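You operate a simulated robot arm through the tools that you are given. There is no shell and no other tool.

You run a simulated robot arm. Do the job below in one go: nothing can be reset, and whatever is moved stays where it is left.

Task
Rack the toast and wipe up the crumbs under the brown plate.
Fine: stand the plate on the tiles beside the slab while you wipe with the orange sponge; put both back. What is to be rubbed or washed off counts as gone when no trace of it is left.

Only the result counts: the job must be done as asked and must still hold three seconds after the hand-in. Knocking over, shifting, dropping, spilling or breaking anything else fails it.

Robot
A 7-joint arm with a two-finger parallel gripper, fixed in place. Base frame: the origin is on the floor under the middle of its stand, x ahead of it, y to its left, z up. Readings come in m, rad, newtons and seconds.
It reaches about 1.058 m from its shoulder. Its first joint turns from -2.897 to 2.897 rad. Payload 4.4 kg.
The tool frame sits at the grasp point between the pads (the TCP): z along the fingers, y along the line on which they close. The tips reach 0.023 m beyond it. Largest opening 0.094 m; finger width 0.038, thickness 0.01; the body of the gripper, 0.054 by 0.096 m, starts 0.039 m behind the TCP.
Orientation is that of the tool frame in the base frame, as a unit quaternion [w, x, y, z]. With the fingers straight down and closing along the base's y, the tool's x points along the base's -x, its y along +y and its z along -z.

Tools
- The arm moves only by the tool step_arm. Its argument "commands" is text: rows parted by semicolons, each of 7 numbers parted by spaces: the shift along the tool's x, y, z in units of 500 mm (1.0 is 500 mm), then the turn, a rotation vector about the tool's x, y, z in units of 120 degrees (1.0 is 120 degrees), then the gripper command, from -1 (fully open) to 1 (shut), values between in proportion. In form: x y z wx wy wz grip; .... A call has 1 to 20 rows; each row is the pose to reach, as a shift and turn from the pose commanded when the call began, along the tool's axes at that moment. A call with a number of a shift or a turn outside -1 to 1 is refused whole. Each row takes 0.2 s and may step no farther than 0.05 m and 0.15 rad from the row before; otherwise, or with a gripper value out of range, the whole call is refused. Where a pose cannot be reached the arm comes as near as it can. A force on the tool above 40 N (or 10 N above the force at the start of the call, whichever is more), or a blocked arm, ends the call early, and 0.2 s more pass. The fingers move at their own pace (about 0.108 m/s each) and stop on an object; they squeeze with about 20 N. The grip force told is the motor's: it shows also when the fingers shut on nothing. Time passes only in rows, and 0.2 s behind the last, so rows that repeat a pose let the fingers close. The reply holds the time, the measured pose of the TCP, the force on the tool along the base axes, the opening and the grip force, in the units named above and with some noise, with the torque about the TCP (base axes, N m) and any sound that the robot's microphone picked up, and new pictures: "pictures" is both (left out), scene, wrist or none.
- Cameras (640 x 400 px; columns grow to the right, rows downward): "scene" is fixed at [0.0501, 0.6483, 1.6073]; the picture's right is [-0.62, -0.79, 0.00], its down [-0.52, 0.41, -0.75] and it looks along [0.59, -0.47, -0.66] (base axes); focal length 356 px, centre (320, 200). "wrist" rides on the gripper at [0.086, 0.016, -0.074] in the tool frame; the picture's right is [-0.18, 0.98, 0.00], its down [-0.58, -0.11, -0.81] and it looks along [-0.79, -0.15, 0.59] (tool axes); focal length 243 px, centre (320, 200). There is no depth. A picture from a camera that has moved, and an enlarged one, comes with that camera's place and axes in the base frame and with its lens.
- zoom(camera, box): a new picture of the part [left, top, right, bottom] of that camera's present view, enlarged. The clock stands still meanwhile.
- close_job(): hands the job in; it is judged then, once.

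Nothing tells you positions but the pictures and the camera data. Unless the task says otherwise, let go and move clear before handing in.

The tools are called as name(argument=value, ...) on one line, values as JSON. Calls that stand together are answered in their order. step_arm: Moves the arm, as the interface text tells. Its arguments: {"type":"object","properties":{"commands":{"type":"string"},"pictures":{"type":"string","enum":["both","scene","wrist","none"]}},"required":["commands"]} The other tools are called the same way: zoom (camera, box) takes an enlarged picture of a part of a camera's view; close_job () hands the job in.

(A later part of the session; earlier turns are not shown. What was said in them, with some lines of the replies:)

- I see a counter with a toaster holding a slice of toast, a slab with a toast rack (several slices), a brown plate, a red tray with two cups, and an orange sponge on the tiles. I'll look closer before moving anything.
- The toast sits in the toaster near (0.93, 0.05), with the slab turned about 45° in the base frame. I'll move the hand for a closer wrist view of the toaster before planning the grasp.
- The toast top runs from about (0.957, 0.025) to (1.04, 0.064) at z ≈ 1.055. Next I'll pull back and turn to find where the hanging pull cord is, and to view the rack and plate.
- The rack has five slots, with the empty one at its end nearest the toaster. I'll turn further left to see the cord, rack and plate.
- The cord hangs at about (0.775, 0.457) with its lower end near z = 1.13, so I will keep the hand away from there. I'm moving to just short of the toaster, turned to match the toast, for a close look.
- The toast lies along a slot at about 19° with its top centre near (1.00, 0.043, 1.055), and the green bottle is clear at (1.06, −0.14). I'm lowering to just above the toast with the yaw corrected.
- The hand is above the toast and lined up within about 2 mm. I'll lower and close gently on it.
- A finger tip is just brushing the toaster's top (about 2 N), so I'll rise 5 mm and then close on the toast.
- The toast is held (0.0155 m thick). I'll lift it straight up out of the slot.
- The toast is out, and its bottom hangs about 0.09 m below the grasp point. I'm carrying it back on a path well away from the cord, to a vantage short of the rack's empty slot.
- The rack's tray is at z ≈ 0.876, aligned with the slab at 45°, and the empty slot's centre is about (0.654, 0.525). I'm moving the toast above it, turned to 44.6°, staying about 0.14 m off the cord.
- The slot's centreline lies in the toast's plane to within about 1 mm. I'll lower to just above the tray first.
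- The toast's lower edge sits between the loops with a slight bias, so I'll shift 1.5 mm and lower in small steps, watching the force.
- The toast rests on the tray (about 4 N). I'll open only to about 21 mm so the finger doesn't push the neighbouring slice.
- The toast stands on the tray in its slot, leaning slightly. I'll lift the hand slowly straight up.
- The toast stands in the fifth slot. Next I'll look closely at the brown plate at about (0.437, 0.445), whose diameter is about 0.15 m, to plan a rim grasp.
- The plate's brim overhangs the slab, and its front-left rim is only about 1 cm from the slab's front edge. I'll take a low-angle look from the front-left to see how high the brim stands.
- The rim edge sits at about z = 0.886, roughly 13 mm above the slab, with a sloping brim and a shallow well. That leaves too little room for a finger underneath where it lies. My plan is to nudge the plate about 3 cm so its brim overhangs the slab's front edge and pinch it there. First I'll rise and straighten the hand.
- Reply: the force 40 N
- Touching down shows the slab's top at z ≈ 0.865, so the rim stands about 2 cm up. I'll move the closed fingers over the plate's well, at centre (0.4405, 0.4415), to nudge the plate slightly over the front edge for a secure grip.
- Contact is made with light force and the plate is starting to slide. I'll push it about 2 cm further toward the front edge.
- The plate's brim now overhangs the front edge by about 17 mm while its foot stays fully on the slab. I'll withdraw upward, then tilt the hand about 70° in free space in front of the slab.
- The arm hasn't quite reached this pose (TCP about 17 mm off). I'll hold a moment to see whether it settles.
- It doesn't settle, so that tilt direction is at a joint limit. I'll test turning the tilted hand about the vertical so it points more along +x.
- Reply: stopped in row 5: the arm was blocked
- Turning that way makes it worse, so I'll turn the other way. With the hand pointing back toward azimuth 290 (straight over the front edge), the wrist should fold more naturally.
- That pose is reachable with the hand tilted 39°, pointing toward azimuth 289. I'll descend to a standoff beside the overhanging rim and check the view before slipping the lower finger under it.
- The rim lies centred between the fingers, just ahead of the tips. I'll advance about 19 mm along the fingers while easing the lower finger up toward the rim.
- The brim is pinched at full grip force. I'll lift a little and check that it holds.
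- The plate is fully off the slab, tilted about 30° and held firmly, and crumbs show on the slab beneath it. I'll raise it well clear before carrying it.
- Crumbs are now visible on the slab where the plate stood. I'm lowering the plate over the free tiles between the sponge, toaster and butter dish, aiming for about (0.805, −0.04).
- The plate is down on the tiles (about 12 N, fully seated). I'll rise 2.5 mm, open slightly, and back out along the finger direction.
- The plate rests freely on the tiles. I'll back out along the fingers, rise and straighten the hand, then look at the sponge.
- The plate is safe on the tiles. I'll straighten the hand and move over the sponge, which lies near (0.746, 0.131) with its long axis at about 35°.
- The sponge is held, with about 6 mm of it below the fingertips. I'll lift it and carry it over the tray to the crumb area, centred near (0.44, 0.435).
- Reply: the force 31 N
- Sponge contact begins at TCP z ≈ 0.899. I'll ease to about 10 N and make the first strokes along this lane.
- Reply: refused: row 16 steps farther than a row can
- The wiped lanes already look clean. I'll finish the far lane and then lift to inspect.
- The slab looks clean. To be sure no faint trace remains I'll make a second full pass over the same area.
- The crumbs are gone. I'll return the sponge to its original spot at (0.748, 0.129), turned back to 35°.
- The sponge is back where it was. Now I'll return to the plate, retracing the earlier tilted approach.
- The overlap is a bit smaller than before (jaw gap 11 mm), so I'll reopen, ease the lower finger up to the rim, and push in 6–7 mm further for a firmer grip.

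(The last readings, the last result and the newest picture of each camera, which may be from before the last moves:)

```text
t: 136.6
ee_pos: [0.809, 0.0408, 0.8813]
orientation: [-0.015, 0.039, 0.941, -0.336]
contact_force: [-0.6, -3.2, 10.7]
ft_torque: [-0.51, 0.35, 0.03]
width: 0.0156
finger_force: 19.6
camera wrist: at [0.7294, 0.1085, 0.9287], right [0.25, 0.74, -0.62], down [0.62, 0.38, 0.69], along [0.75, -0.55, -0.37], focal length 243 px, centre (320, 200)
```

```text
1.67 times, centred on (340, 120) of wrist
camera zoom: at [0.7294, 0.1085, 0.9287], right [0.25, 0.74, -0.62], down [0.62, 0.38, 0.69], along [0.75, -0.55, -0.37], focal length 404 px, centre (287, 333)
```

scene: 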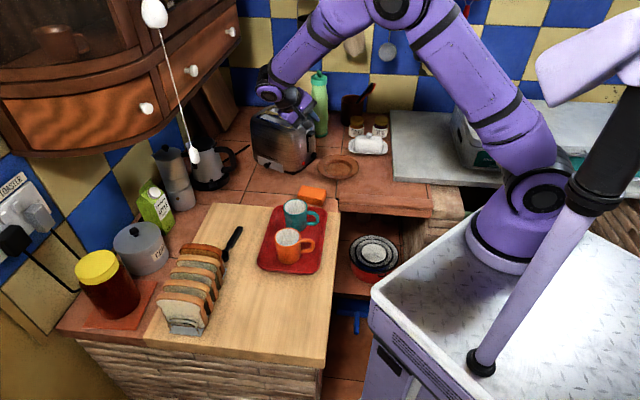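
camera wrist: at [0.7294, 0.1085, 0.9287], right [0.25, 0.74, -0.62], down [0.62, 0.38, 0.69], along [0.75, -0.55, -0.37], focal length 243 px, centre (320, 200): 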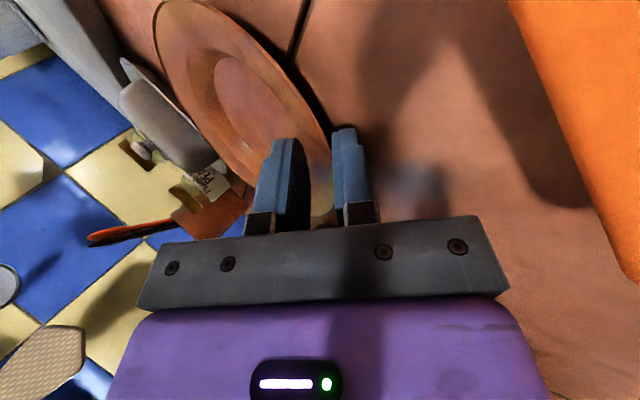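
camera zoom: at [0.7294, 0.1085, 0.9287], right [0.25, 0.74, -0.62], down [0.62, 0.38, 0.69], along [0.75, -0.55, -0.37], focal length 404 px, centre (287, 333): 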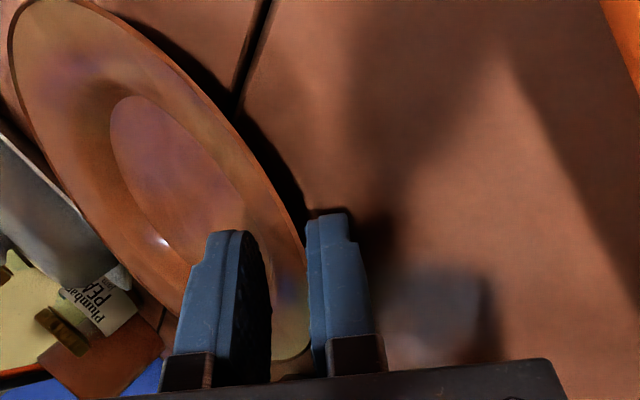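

The grip is now as deep as the first time. I'll lift gently.

step_arm(commands="0 -0.0063 -0.0078 0 0 0 1; 0 -0.0126 -0.0156 0 0 0 1; 0 -0.0189 -0.0233 0 0 0 1; 0 -0.0252 -0.0311 0 0 0 1; 0 -0.0315 -0.0389 0 0 0 1; 0 -0.0378 -0.0467 0 0 0 1; 0 -0.0441 -0.0545 0 0 0 1; 0 -0.0504 -0.0623 0 0 0 1; 0 -0.0504 -0.0623 0 0 0 1", pictures="none")

step_arm(commands="0 -0.0063 -0.0078 0 0 0 1; 0 -0.0126 -0.0156 0 0 0 1; 0 -0.0189 -0.0233 0 0 0 1; 0 -0.0252 -0.0311 0 0 0 1; 0 -0.0315 -0.0389 0 0 0 1; 0 -0.0378 -0.0467 0 0 0 1; 0 -0.0504 -0.0623 0 0 0 1; 0 -0.0504 -0.0623 0 0 0 1", pictures="both")

zoom(camera="scene", box=[250, 80, 410, 220])

```text
t: 138.6
ee_pos: [0.8101, 0.0413, 0.9226]
orientation: [-0.015, 0.039, 0.941, -0.335]
contact_force: [1.0, 0.1, 2.4]
ft_torque: [-0.33, -0.04, 0.07]
width: 0.0072
finger_force: 20.1
```

```text
t: 140.4
ee_pos: [0.8105, 0.0405, 0.9632]
orientation: [-0.016, 0.039, 0.941, -0.335]
contact_force: [0.2, -0.2, -2.2]
ft_torque: [0.2, 0.02, 0.0]
width: 0.0059
finger_force: 20.3
camera wrist: at [0.7294, 0.1082, 1.0098], right [0.25, 0.74, -0.62], down [0.62, 0.38, 0.69], along [0.75, -0.55, -0.37], focal length 243 px, centre (320, 200)
```

scene: 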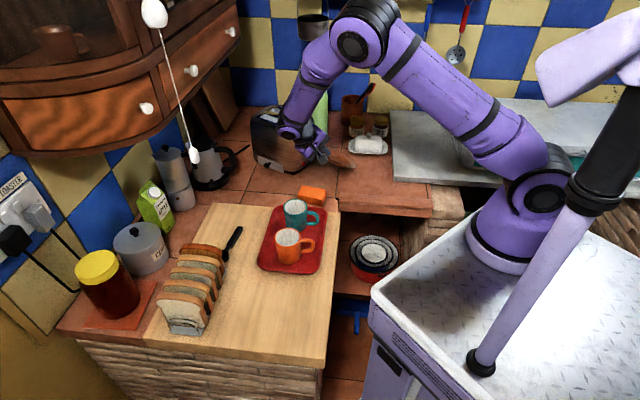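
wrist: 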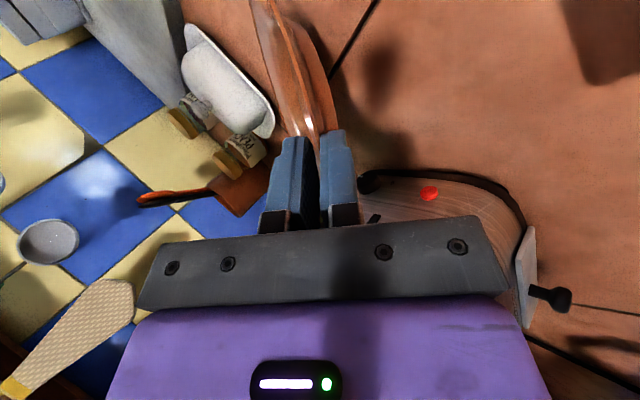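

```text
2.86 times, centred on (330, 150) of scene
camera zoom: at [0.0501, 0.6483, 1.6073], right [-0.62, -0.79, 0.0], down [-0.52, 0.41, -0.75], along [0.59, -0.47, -0.66], focal length 1017 px, centre (291, 343)
```

zoom: 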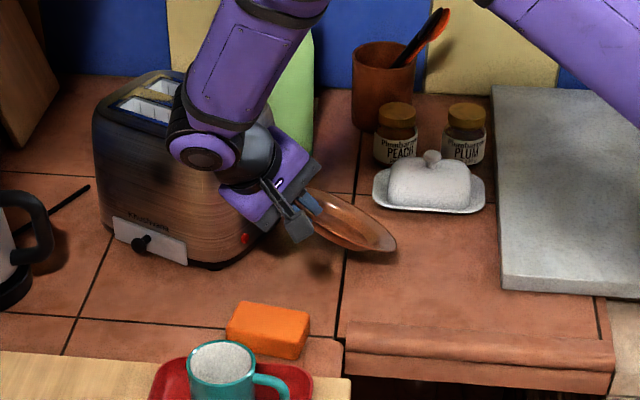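

The plate is up again and the sponge undisturbed. I'll raise it and carry it back the way it came.

step_arm(commands="0 -0.035 -0.043 0 0 0 1; 0 -0.075 -0.093 0 0 0 1; 0 -0.115 -0.142 0 0 0 1; 0 -0.155 -0.191 0 0 0 1; 0 -0.2 -0.246 0 0 0 1; 0 -0.2 -0.246 0 0 0 1", pictures="scene")

```text
t: 141.8
ee_pos: [0.8091, 0.0417, 1.1201]
orientation: [-0.016, 0.039, 0.941, -0.336]
contact_force: [-0.3, 0.4, -1.8]
ft_torque: [0.18, 0.0, -0.02]
width: 0.0056
finger_force: 19.7
```

scene: 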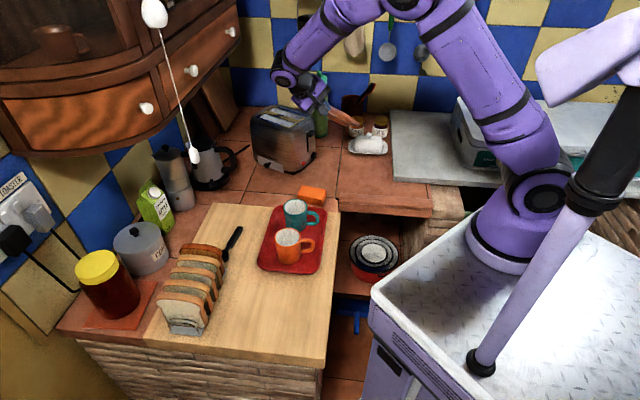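

step_arm(commands="0.033 0.018 -0.021 0 -0.0036 -0.0044 1; 0.084 0.046 -0.054 0 -0.0094 -0.0115 1; 0.14 0.077 -0.089 0 -0.0155 -0.019 1; 0.195 0.108 -0.125 0 -0.0217 -0.0266 1; 0.251 0.139 -0.161 0 -0.028 -0.0342 1; 0.307 0.17 -0.196 0 -0.0341 -0.0418 1; 0.363 0.201 -0.232 0 -0.0405 -0.0495 1; 0.419 0.232 -0.268 0 -0.0466 -0.0571 1; 0.475 0.263 -0.304 0 -0.0529 -0.0647 1; 0.525 0.29 -0.336 0 -0.0585 -0.0715 1; 0.5584 0.3094 -0.3578 0 -0.0623 -0.0761 1; 0.5584 0.3094 -0.3578 0 -0.0623 -0.0761 1", pictures="scene")

```text
t: 144.4
ee_pos: [0.5507, 0.2972, 1.1615]
orientation: [0.02, -0.058, 0.94, -0.334]
contact_force: [-0.8, -0.5, -2.4]
ft_torque: [0.15, 0.06, -0.01]
width: 0.0056
finger_force: 20.1
```

scene: 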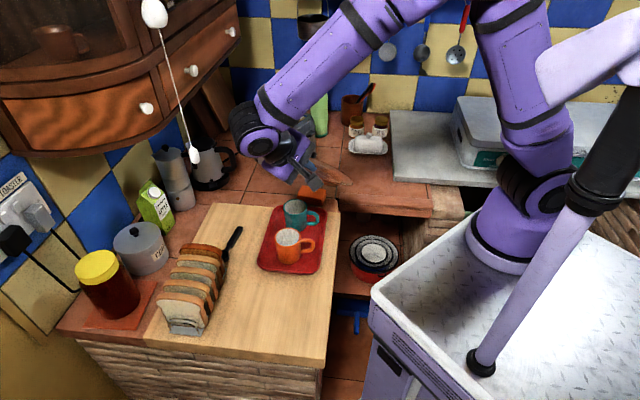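

step_arm(commands="0.02 0.041 -0.014 0 -0.006 -0.007 1; 0.05 0.103 -0.03 0 -0.0145 -0.0177 1; 0.08 0.165 -0.045 0 -0.0232 -0.0283 1; 0.11 0.226 -0.06 0 -0.0319 -0.0389 1; 0.14 0.288 -0.074 0 -0.0405 -0.0494 1; 0.17 0.35 -0.085 0 -0.0493 -0.0601 1; 0.2 0.411 -0.095 0 -0.058 -0.0708 1; 0.215 0.4422 -0.1002 0 -0.0623 -0.076 1; 0.215 0.4422 -0.1002 0 -0.0623 -0.076 1", pictures="both")

zoom(camera="scene", box=[200, 230, 360, 380])

zoom(camera="wrist", box=[160, 0, 460, 240])

```text
t: 146.4
ee_pos: [0.4179, 0.4861, 1.0607]
orientation: [0.054, -0.154, 0.929, -0.331]
contact_force: [-0.3, -0.8, -2.6]
ft_torque: [0.15, 0.1, 0.01]
width: 0.0054
finger_force: 19.4
camera wrist: at [0.3182, 0.5162, 1.1084], right [-0.07, 0.78, -0.62], down [0.41, 0.59, 0.69], along [0.91, -0.21, -0.37], focal length 243 px, centre (320, 200)
```

scene: 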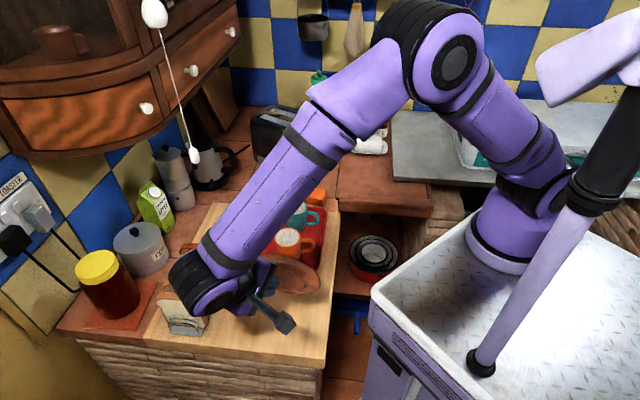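
wrist: 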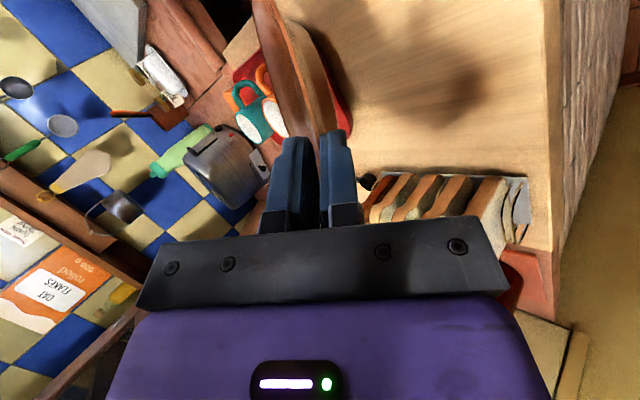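

```text
2.67 times, centred on (280, 305) of scene
camera zoom: at [0.0501, 0.6483, 1.6073], right [-0.62, -0.79, 0.0], down [-0.52, 0.41, -0.75], along [0.59, -0.47, -0.66], focal length 950 px, centre (427, -80)
```

zoom: 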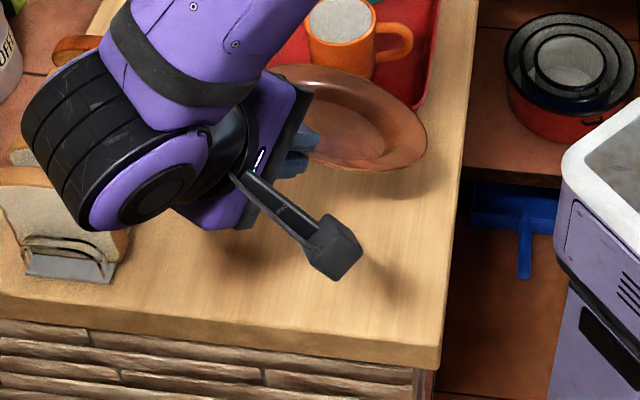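

```text
1.67 times, centred on (310, 120) of wrist
camera zoom: at [0.3182, 0.5162, 1.1084], right [-0.07, 0.78, -0.62], down [0.41, 0.59, 0.69], along [0.91, -0.21, -0.37], focal length 404 px, centre (337, 333)
```

zoom: 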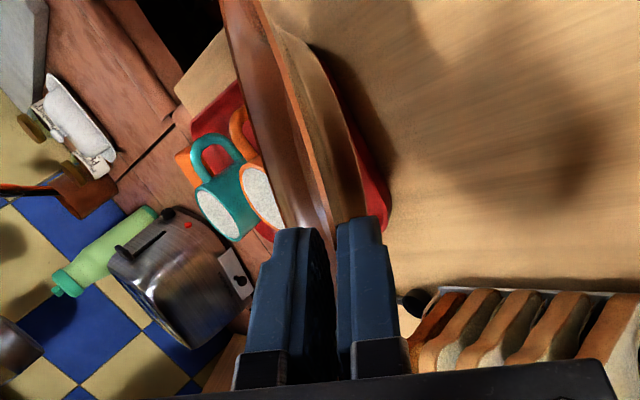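

step_arm(commands="-0.001 0.03 0.037 0 0 0 1; -0.002 0.063 0.078 0 0 0 1; -0.003 0.095 0.117 0 0 0 1; -0.0044 0.1254 0.156 0 0 0 1; -0.0044 0.1254 0.156 0 0 0 1", pictures="both")

zoom(camera="scene", box=[220, 260, 350, 370])

```text
t: 147.6
ee_pos: [0.4234, 0.4865, 0.9593]
orientation: [0.053, -0.154, 0.93, -0.33]
contact_force: [-0.3, -0.2, -2.5]
ft_torque: [0.11, 0.07, -0.02]
width: 0.0058
finger_force: 19.8
camera wrist: at [0.3233, 0.5161, 1.0076], right [-0.07, 0.78, -0.62], down [0.41, 0.59, 0.69], along [0.91, -0.21, -0.37], focal length 243 px, centre (320, 200)
```

scene: 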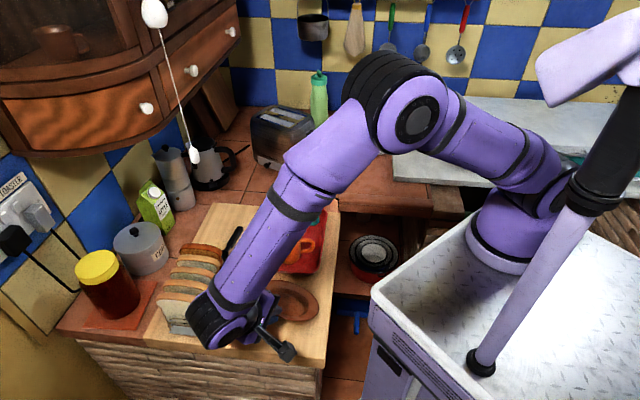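
wrist: 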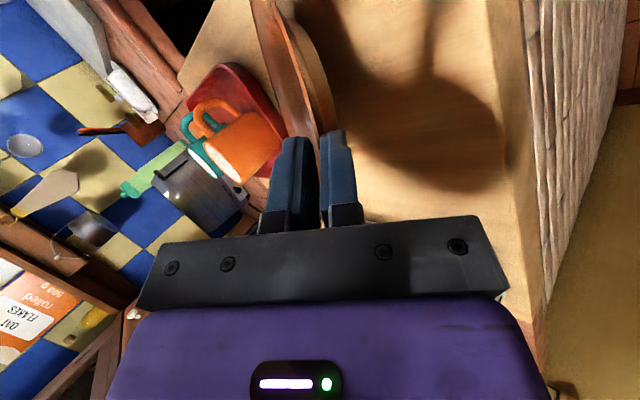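

```text
3.64 times, centred on (285, 315) of scene
camera zoom: at [0.0501, 0.6483, 1.6073], right [-0.62, -0.79, 0.0], down [-0.52, 0.41, -0.75], along [0.59, -0.47, -0.66], focal length 1295 px, centre (447, -218)
```

zoom: 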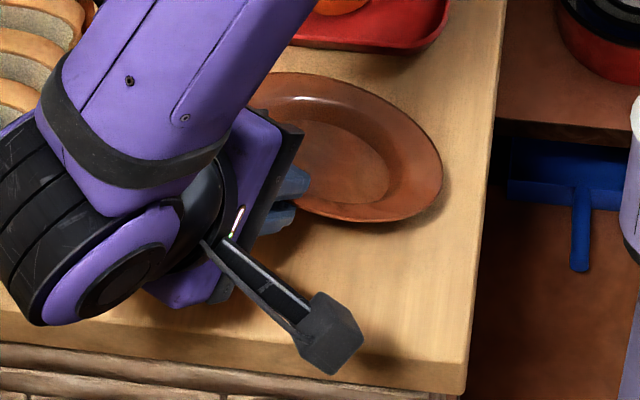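

step_arm(commands="0.001 0.0066 0.0076 0 0 0 1; 0.0019 0.0131 0.0151 0 0 0 1; 0.0028 0.0258 0.0203 0 0 0 1; 0.0038 0.0386 0.0254 0 0 0 1; 0.0042 0.0512 0.0306 0 0 0 1; 0.0047 0.0638 0.0358 0 0 0 1; 0.0047 0.0638 0.0358 0 0 0 1", pictures="scene")

zoom(camera="scene", box=[220, 260, 350, 370])

```text
t: 149.2
ee_pos: [0.4172, 0.4985, 0.9271]
orientation: [0.054, -0.154, 0.929, -0.331]
contact_force: [-1.3, 2.2, 3.3]
ft_torque: [-0.23, -0.13, 0.05]
width: 0.0088
finger_force: 20.0
```

scene: 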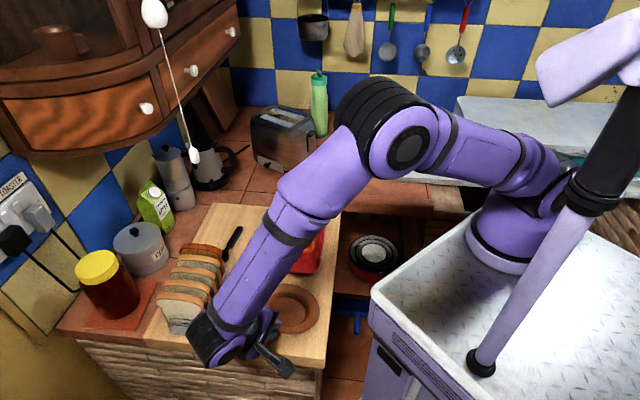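

```text
3.64 times, centred on (285, 315) of scene
camera zoom: at [0.0501, 0.6483, 1.6073], right [-0.62, -0.79, 0.0], down [-0.52, 0.41, -0.75], along [0.59, -0.47, -0.66], focal length 1295 px, centre (447, -218)
```

zoom: 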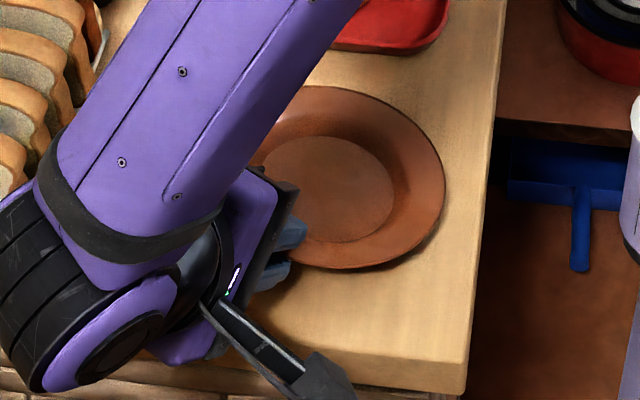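

step_arm(commands="0.0002 0.0096 0.005 0 0 0 1; 0.0003 0.0192 0.0102 0 0 0 1; 0.0004 0.0264 0.0147 0 0 0 1; 0.0005 0.0336 0.0192 0 0 0 1; 0.0005 0.0336 0.0192 0 0 0 1", pictures="both")

zoom(camera="scene", box=[220, 260, 350, 370])

zoom(camera="wrist", box=[160, 0, 460, 240])

```text
t: 150.4
ee_pos: [0.4131, 0.5045, 0.9082]
orientation: [0.054, -0.154, 0.929, -0.331]
contact_force: [-0.4, 1.8, 3.1]
ft_torque: [-0.35, -0.06, 0.05]
width: 0.0123
finger_force: 20.1
camera wrist: at [0.313, 0.5341, 0.9561], right [-0.07, 0.78, -0.62], down [0.41, 0.59, 0.69], along [0.91, -0.21, -0.37], focal length 243 px, centre (320, 200)
```

scene: 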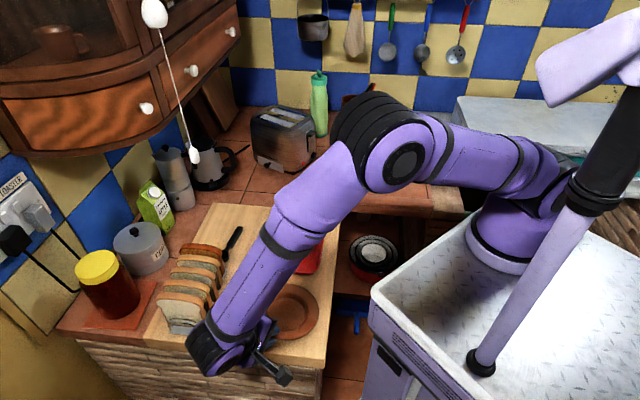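
wrist: 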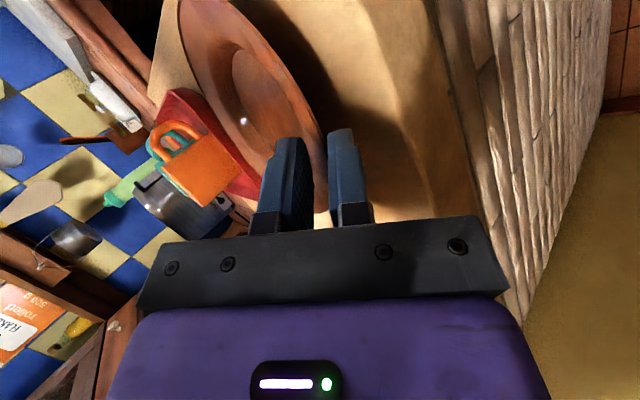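

```text
3.64 times, centred on (285, 315) of scene
camera zoom: at [0.0501, 0.6483, 1.6073], right [-0.62, -0.79, 0.0], down [-0.52, 0.41, -0.75], along [0.59, -0.47, -0.66], focal length 1295 px, centre (447, -218)
```

zoom: 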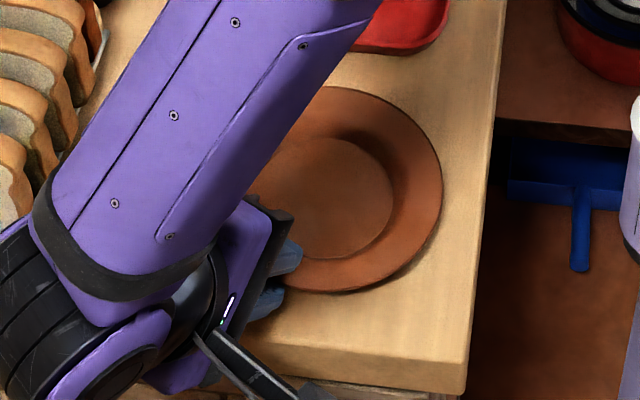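

```text
1.67 times, centred on (310, 120) of wrist
camera zoom: at [0.313, 0.5341, 0.9561], right [-0.07, 0.78, -0.62], down [0.41, 0.59, 0.69], along [0.91, -0.21, -0.37], focal length 404 px, centre (337, 333)
```

zoom: 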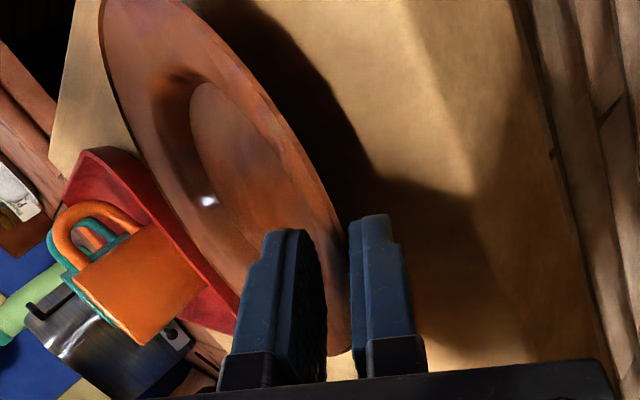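

step_arm(commands="0 0.0065 0.0015 0 0 0 1; 0 0.013 0.003 0 0 0 1; 0 0.018 0.0045 0 0 0 1; 0 0.018 0.0045 0 0 0 1", pictures="scene")

zoom(camera="scene", box=[220, 260, 350, 370])

```text
t: 151.4
ee_pos: [0.4109, 0.5083, 0.9018]
orientation: [0.054, -0.153, 0.93, -0.331]
contact_force: [1.2, -3.3, 3.4]
ft_torque: [-0.42, 0.03, 0.09]
width: 0.013
finger_force: 20.3
```

scene: 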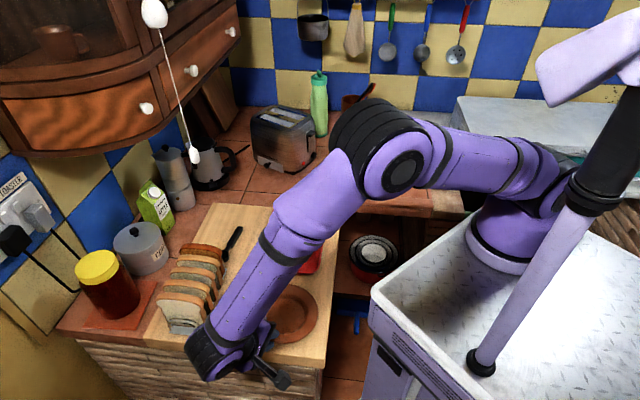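

```text
3.64 times, centred on (285, 315) of scene
camera zoom: at [0.0501, 0.6483, 1.6073], right [-0.62, -0.79, 0.0], down [-0.52, 0.41, -0.75], along [0.59, -0.47, -0.66], focal length 1295 px, centre (447, -218)
```

zoom: 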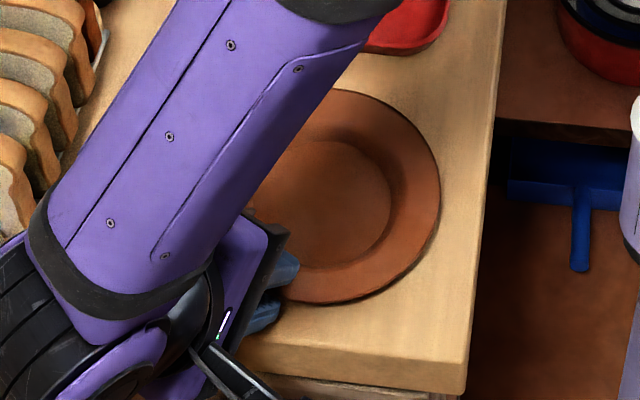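

step_arm(commands="0 0.0025 0.001 0 0 0 1; 0 0.0042 0.0018 0 0 0 1; 0 0.0042 0.0018 0 0 0 1", pictures="none")

step_arm(commands="0 0.0016 0.0014 0 0 0 1; 0 0.0025 0.0022 0 0 0 1; 0 0.0025 0.0022 0 0 0 1", pictures="wrist")

zoom(camera="scene", box=[220, 260, 350, 370])

zoom(camera="wrist", box=[160, 0, 460, 240])

```text
t: 152.2
ee_pos: [0.4098, 0.5108, 0.8994]
orientation: [0.054, -0.154, 0.929, -0.331]
contact_force: [0.4, -3.3, 5.5]
ft_torque: [-0.55, 0.11, 0.04]
width: 0.0135
finger_force: 20.0
```

```text
t: 153.0
ee_pos: [0.41, 0.5105, 0.8981]
orientation: [0.053, -0.154, 0.929, -0.331]
contact_force: [-4.8, -1.6, 9.6]
ft_torque: [-0.59, 0.31, -0.23]
width: 0.0136
finger_force: 20.4
camera wrist: at [0.3102, 0.5406, 0.9456], right [-0.07, 0.78, -0.62], down [0.41, 0.59, 0.69], along [0.91, -0.21, -0.37], focal length 243 px, centre (320, 200)
```

wrist: 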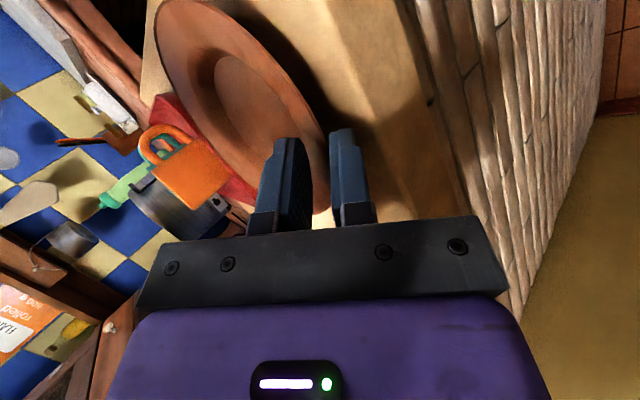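

```text
3.64 times, centred on (285, 315) of scene
camera zoom: at [0.0501, 0.6483, 1.6073], right [-0.62, -0.79, 0.0], down [-0.52, 0.41, -0.75], along [0.59, -0.47, -0.66], focal length 1295 px, centre (447, -218)
```

zoom: 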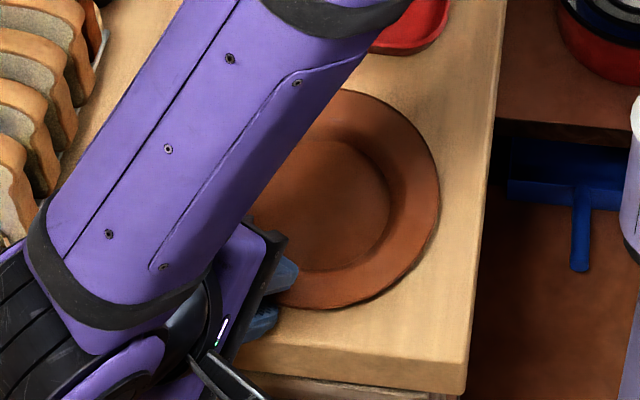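

```text
1.67 times, centred on (310, 120) of wrist
camera zoom: at [0.3102, 0.5406, 0.9456], right [-0.07, 0.78, -0.62], down [0.41, 0.59, 0.69], along [0.91, -0.21, -0.37], focal length 404 px, centre (337, 333)
```

zoom: 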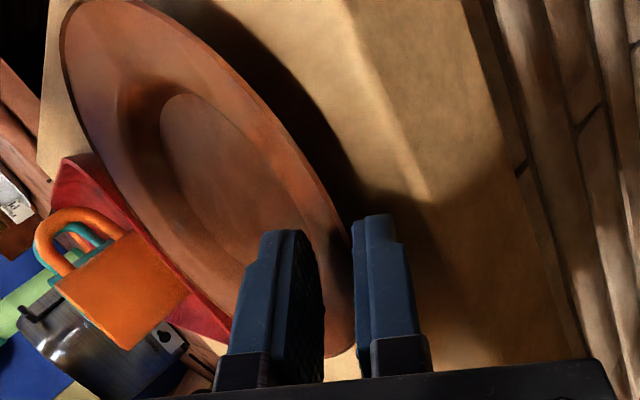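

The plate's outline now matches its original place within about 3 mm. I'll release and back out.

step_arm(commands="0 0 0 0 0 0 0.75; 0 0 0 0 0 0 0.65; 0 0 0 0 0 0 0.58; 0 0 0 0 0 0 0.58", pictures="wrist")

zoom(camera="wrist", box=[160, 0, 460, 240])

```text
t: 154.0
ee_pos: [0.4114, 0.5102, 0.897]
orientation: [0.054, -0.155, 0.929, -0.331]
contact_force: [-0.9, -0.7, 0.3]
ft_torque: [0.03, -0.01, -0.02]
width: 0.0197
finger_force: 0.1
camera wrist: at [0.3109, 0.5406, 0.9452], right [-0.07, 0.78, -0.62], down [0.41, 0.59, 0.69], along [0.91, -0.21, -0.37], focal length 243 px, centre (320, 200)
```

wrist: 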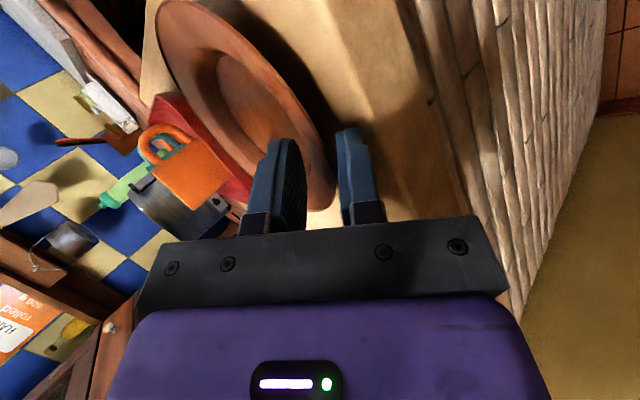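

```text
1.67 times, centred on (310, 120) of wrist
camera zoom: at [0.3109, 0.5406, 0.9452], right [-0.07, 0.78, -0.62], down [0.41, 0.59, 0.69], along [0.91, -0.21, -0.37], focal length 404 px, centre (337, 333)
```

zoom: 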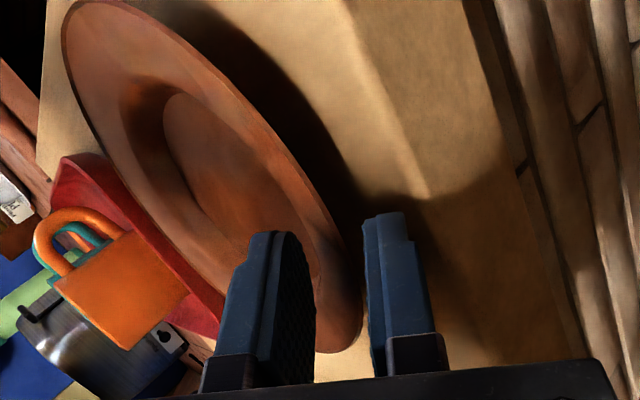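

step_arm(commands="0 0 -0.02 0 0 0 0.58; 0 0 -0.06 0 0 0 0.58; 0 0 -0.12 0 0 0 0.58; 0 0 -0.17 0 0 0 0.58; 0 -0.05 -0.235 0 0 0 0.5; 0 -0.1 -0.3 0 0 0 0.5; 0 -0.14 -0.36 0 0 0 0.5; 0 -0.14 -0.36 0 0 0 0.5", pictures="both")

zoom(camera="scene", box=[220, 260, 350, 370])

```text
t: 155.8
ee_pos: [0.3916, 0.5659, 1.0815]
orientation: [0.054, -0.154, 0.93, -0.33]
contact_force: [0.2, 0.0, -0.3]
ft_torque: [-0.01, 0.01, -0.02]
width: 0.0236
finger_force: 0.1
camera wrist: at [0.2922, 0.5963, 1.1279], right [-0.07, 0.78, -0.62], down [0.41, 0.59, 0.69], along [0.91, -0.21, -0.37], focal length 243 px, centre (320, 200)
```

scene: 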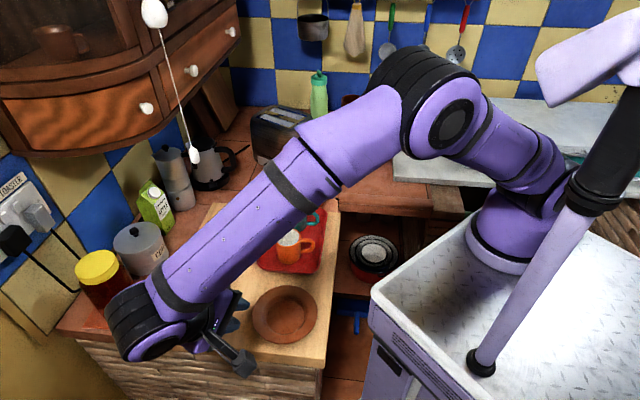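
wrist: 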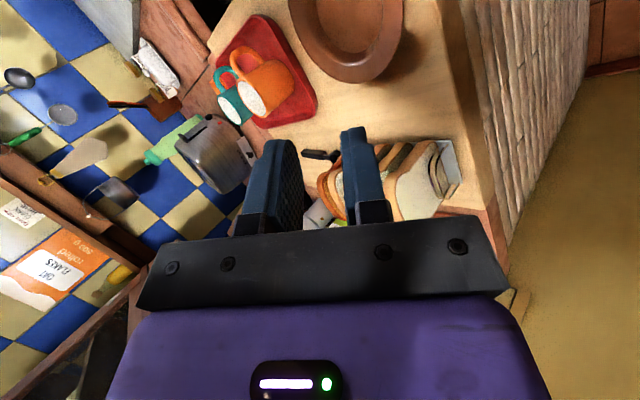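

```text
3.64 times, centred on (285, 315) of scene
camera zoom: at [0.0501, 0.6483, 1.6073], right [-0.62, -0.79, 0.0], down [-0.52, 0.41, -0.75], along [0.59, -0.47, -0.66], focal length 1295 px, centre (447, -218)
```

zoom: 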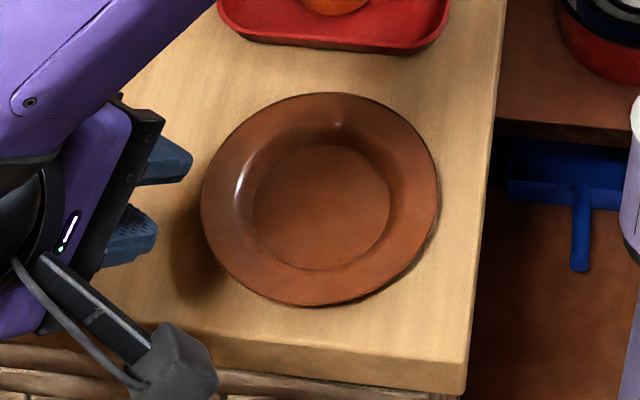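

The plate is back at its original position. I'll straighten the hand and move the arm clear for a final check.

step_arm(commands="0 -0.028 -0.034 -0.065 0 0 0.5; 0 -0.056 -0.068 -0.13 0 0 0.5; 0 -0.084 -0.102 -0.195 0 0 0.5; 0 -0.112 -0.136 -0.26 0 0 0.5; 0 -0.14 -0.17 -0.325 0 0 0.5; 0 -0.14 -0.17 -0.325 0 0 0.5", pictures="none")

```text
t: 157.2
ee_pos: [0.3929, 0.5663, 1.191]
orientation: [-0.001, -0.164, 0.987, -0.001]
contact_force: [0.2, 0.4, -0.2]
ft_torque: [-0.02, 0.0, 0.0]
width: 0.0237
finger_force: 0.1
```

step_arm(commands="0.009 -0.0865 -0.02 0 0 0 0.5; 0.018 -0.173 -0.04 0 0 0 0.5; 0.027 -0.26 -0.06 0 0 0 0.5; 0.036 -0.346 -0.08 0 0 0 0.5; 0.045 -0.432 -0.1 0 0 0 0.5; 0.054 -0.519 -0.12 0 0 0 0.5; 0.063 -0.605 -0.14 0 0 0 0.5; 0.072 -0.692 -0.16 0 0 0 0.5; 0.081 -0.778 -0.18 0 0 0 0.5; 0.09 -0.865 -0.2 0 0 0 0.5; 0.0996 -0.951 -0.218 0 0 0 0.5; 0.0996 -0.951 -0.218 0 0 0 0.5", pictures="both")

zoom(camera="scene", box=[60, 190, 360, 380])

zoom(camera="scene", box=[230, 70, 430, 220])

zoom(camera="scene", box=[150, 220, 250, 345])

```text
t: 159.8
ee_pos: [0.4972, 0.098, 1.3004]
orientation: [-0.001, -0.163, 0.987, -0.002]
contact_force: [-0.2, -1.1, 0.5]
ft_torque: [0.0, 0.06, 0.0]
width: 0.0236
finger_force: 0.0
camera wrist: at [0.4116, 0.0883, 1.3754], right [-0.14, 0.99, 0.0], down [0.59, 0.09, 0.81], along [0.8, 0.11, -0.59], focal length 243 px, centre (320, 200)
```

scene: 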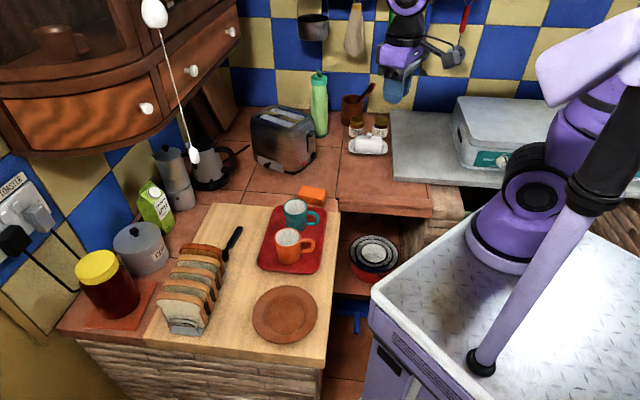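
wrist: 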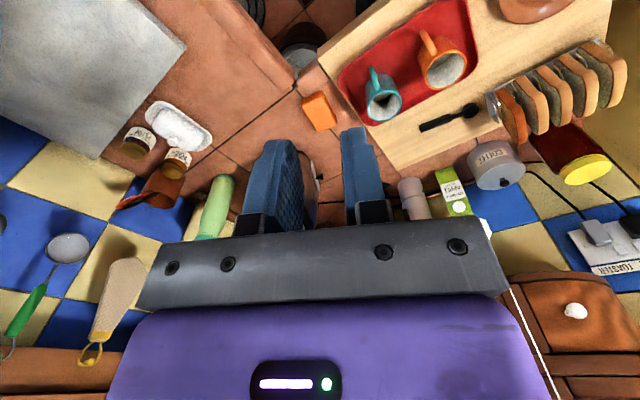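

```text
2.11 times, centred on (210, 285) of scene
camera zoom: at [0.0501, 0.6483, 1.6073], right [-0.62, -0.79, 0.0], down [-0.52, 0.41, -0.75], along [0.59, -0.47, -0.66], focal length 750 px, centre (552, 21)
```

zoom: 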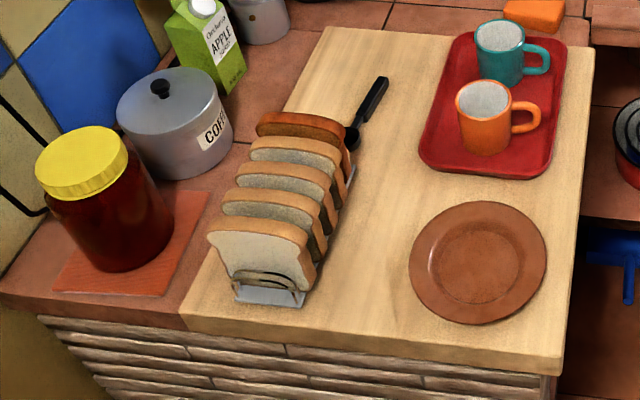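

```text
2.67 times, centred on (330, 145) of scene
camera zoom: at [0.0501, 0.6483, 1.6073], right [-0.62, -0.79, 0.0], down [-0.52, 0.41, -0.75], along [0.59, -0.47, -0.66], focal length 950 px, centre (293, 347)
```

zoom: 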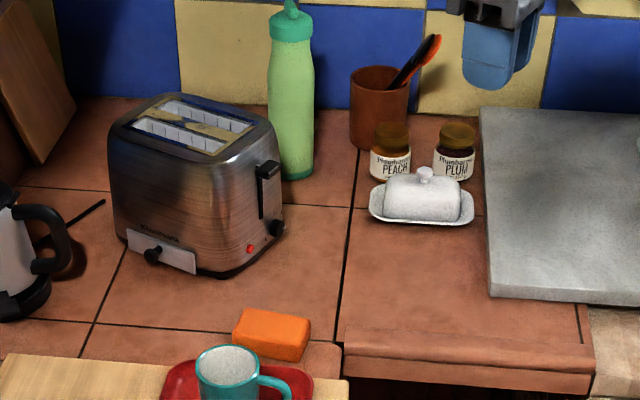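

```text
3.20 times, centred on (200, 282) of scene
camera zoom: at [0.0501, 0.6483, 1.6073], right [-0.62, -0.79, 0.0], down [-0.52, 0.41, -0.75], along [0.59, -0.47, -0.66], focal length 1140 px, centre (704, -64)
```

zoom: 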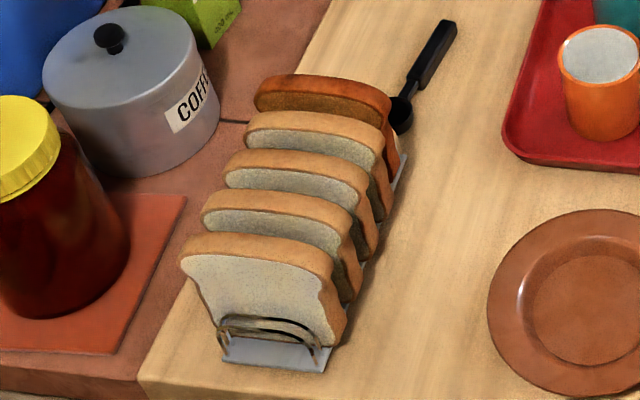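

Everything is in place: the toast stands in the rack's fifth slot, the slab is clean, and the plate and sponge are back where they were. The arm is clear, so I'm handing in.

close_job()

```text
The job is handed in.
```

The toast is racked, the crumbs under the brown plate are wiped up, and I've handed the job in. I don't have the judge's verdict, only what the final pictures show.

- **Toast:** it stands in the rack's one empty slot, at the end nearest the toaster. The four slices already there did not move.
- **Crumbs:** I wiped the area in two full passes with the orange sponge, and close-ups of the slab afterwards showed no trace.
- **Plate:** I slid it about 2.5 cm over the slab's front edge to get a grip, then stood it on the tiles while I wiped. It is back on the slab within about 3 mm of where it started.
- **Sponge:** it is back on the tiles within about 3 mm of its first position.

Nothing else looks moved in the final pictures, and the gripper is empty with the arm held clear above the counter.
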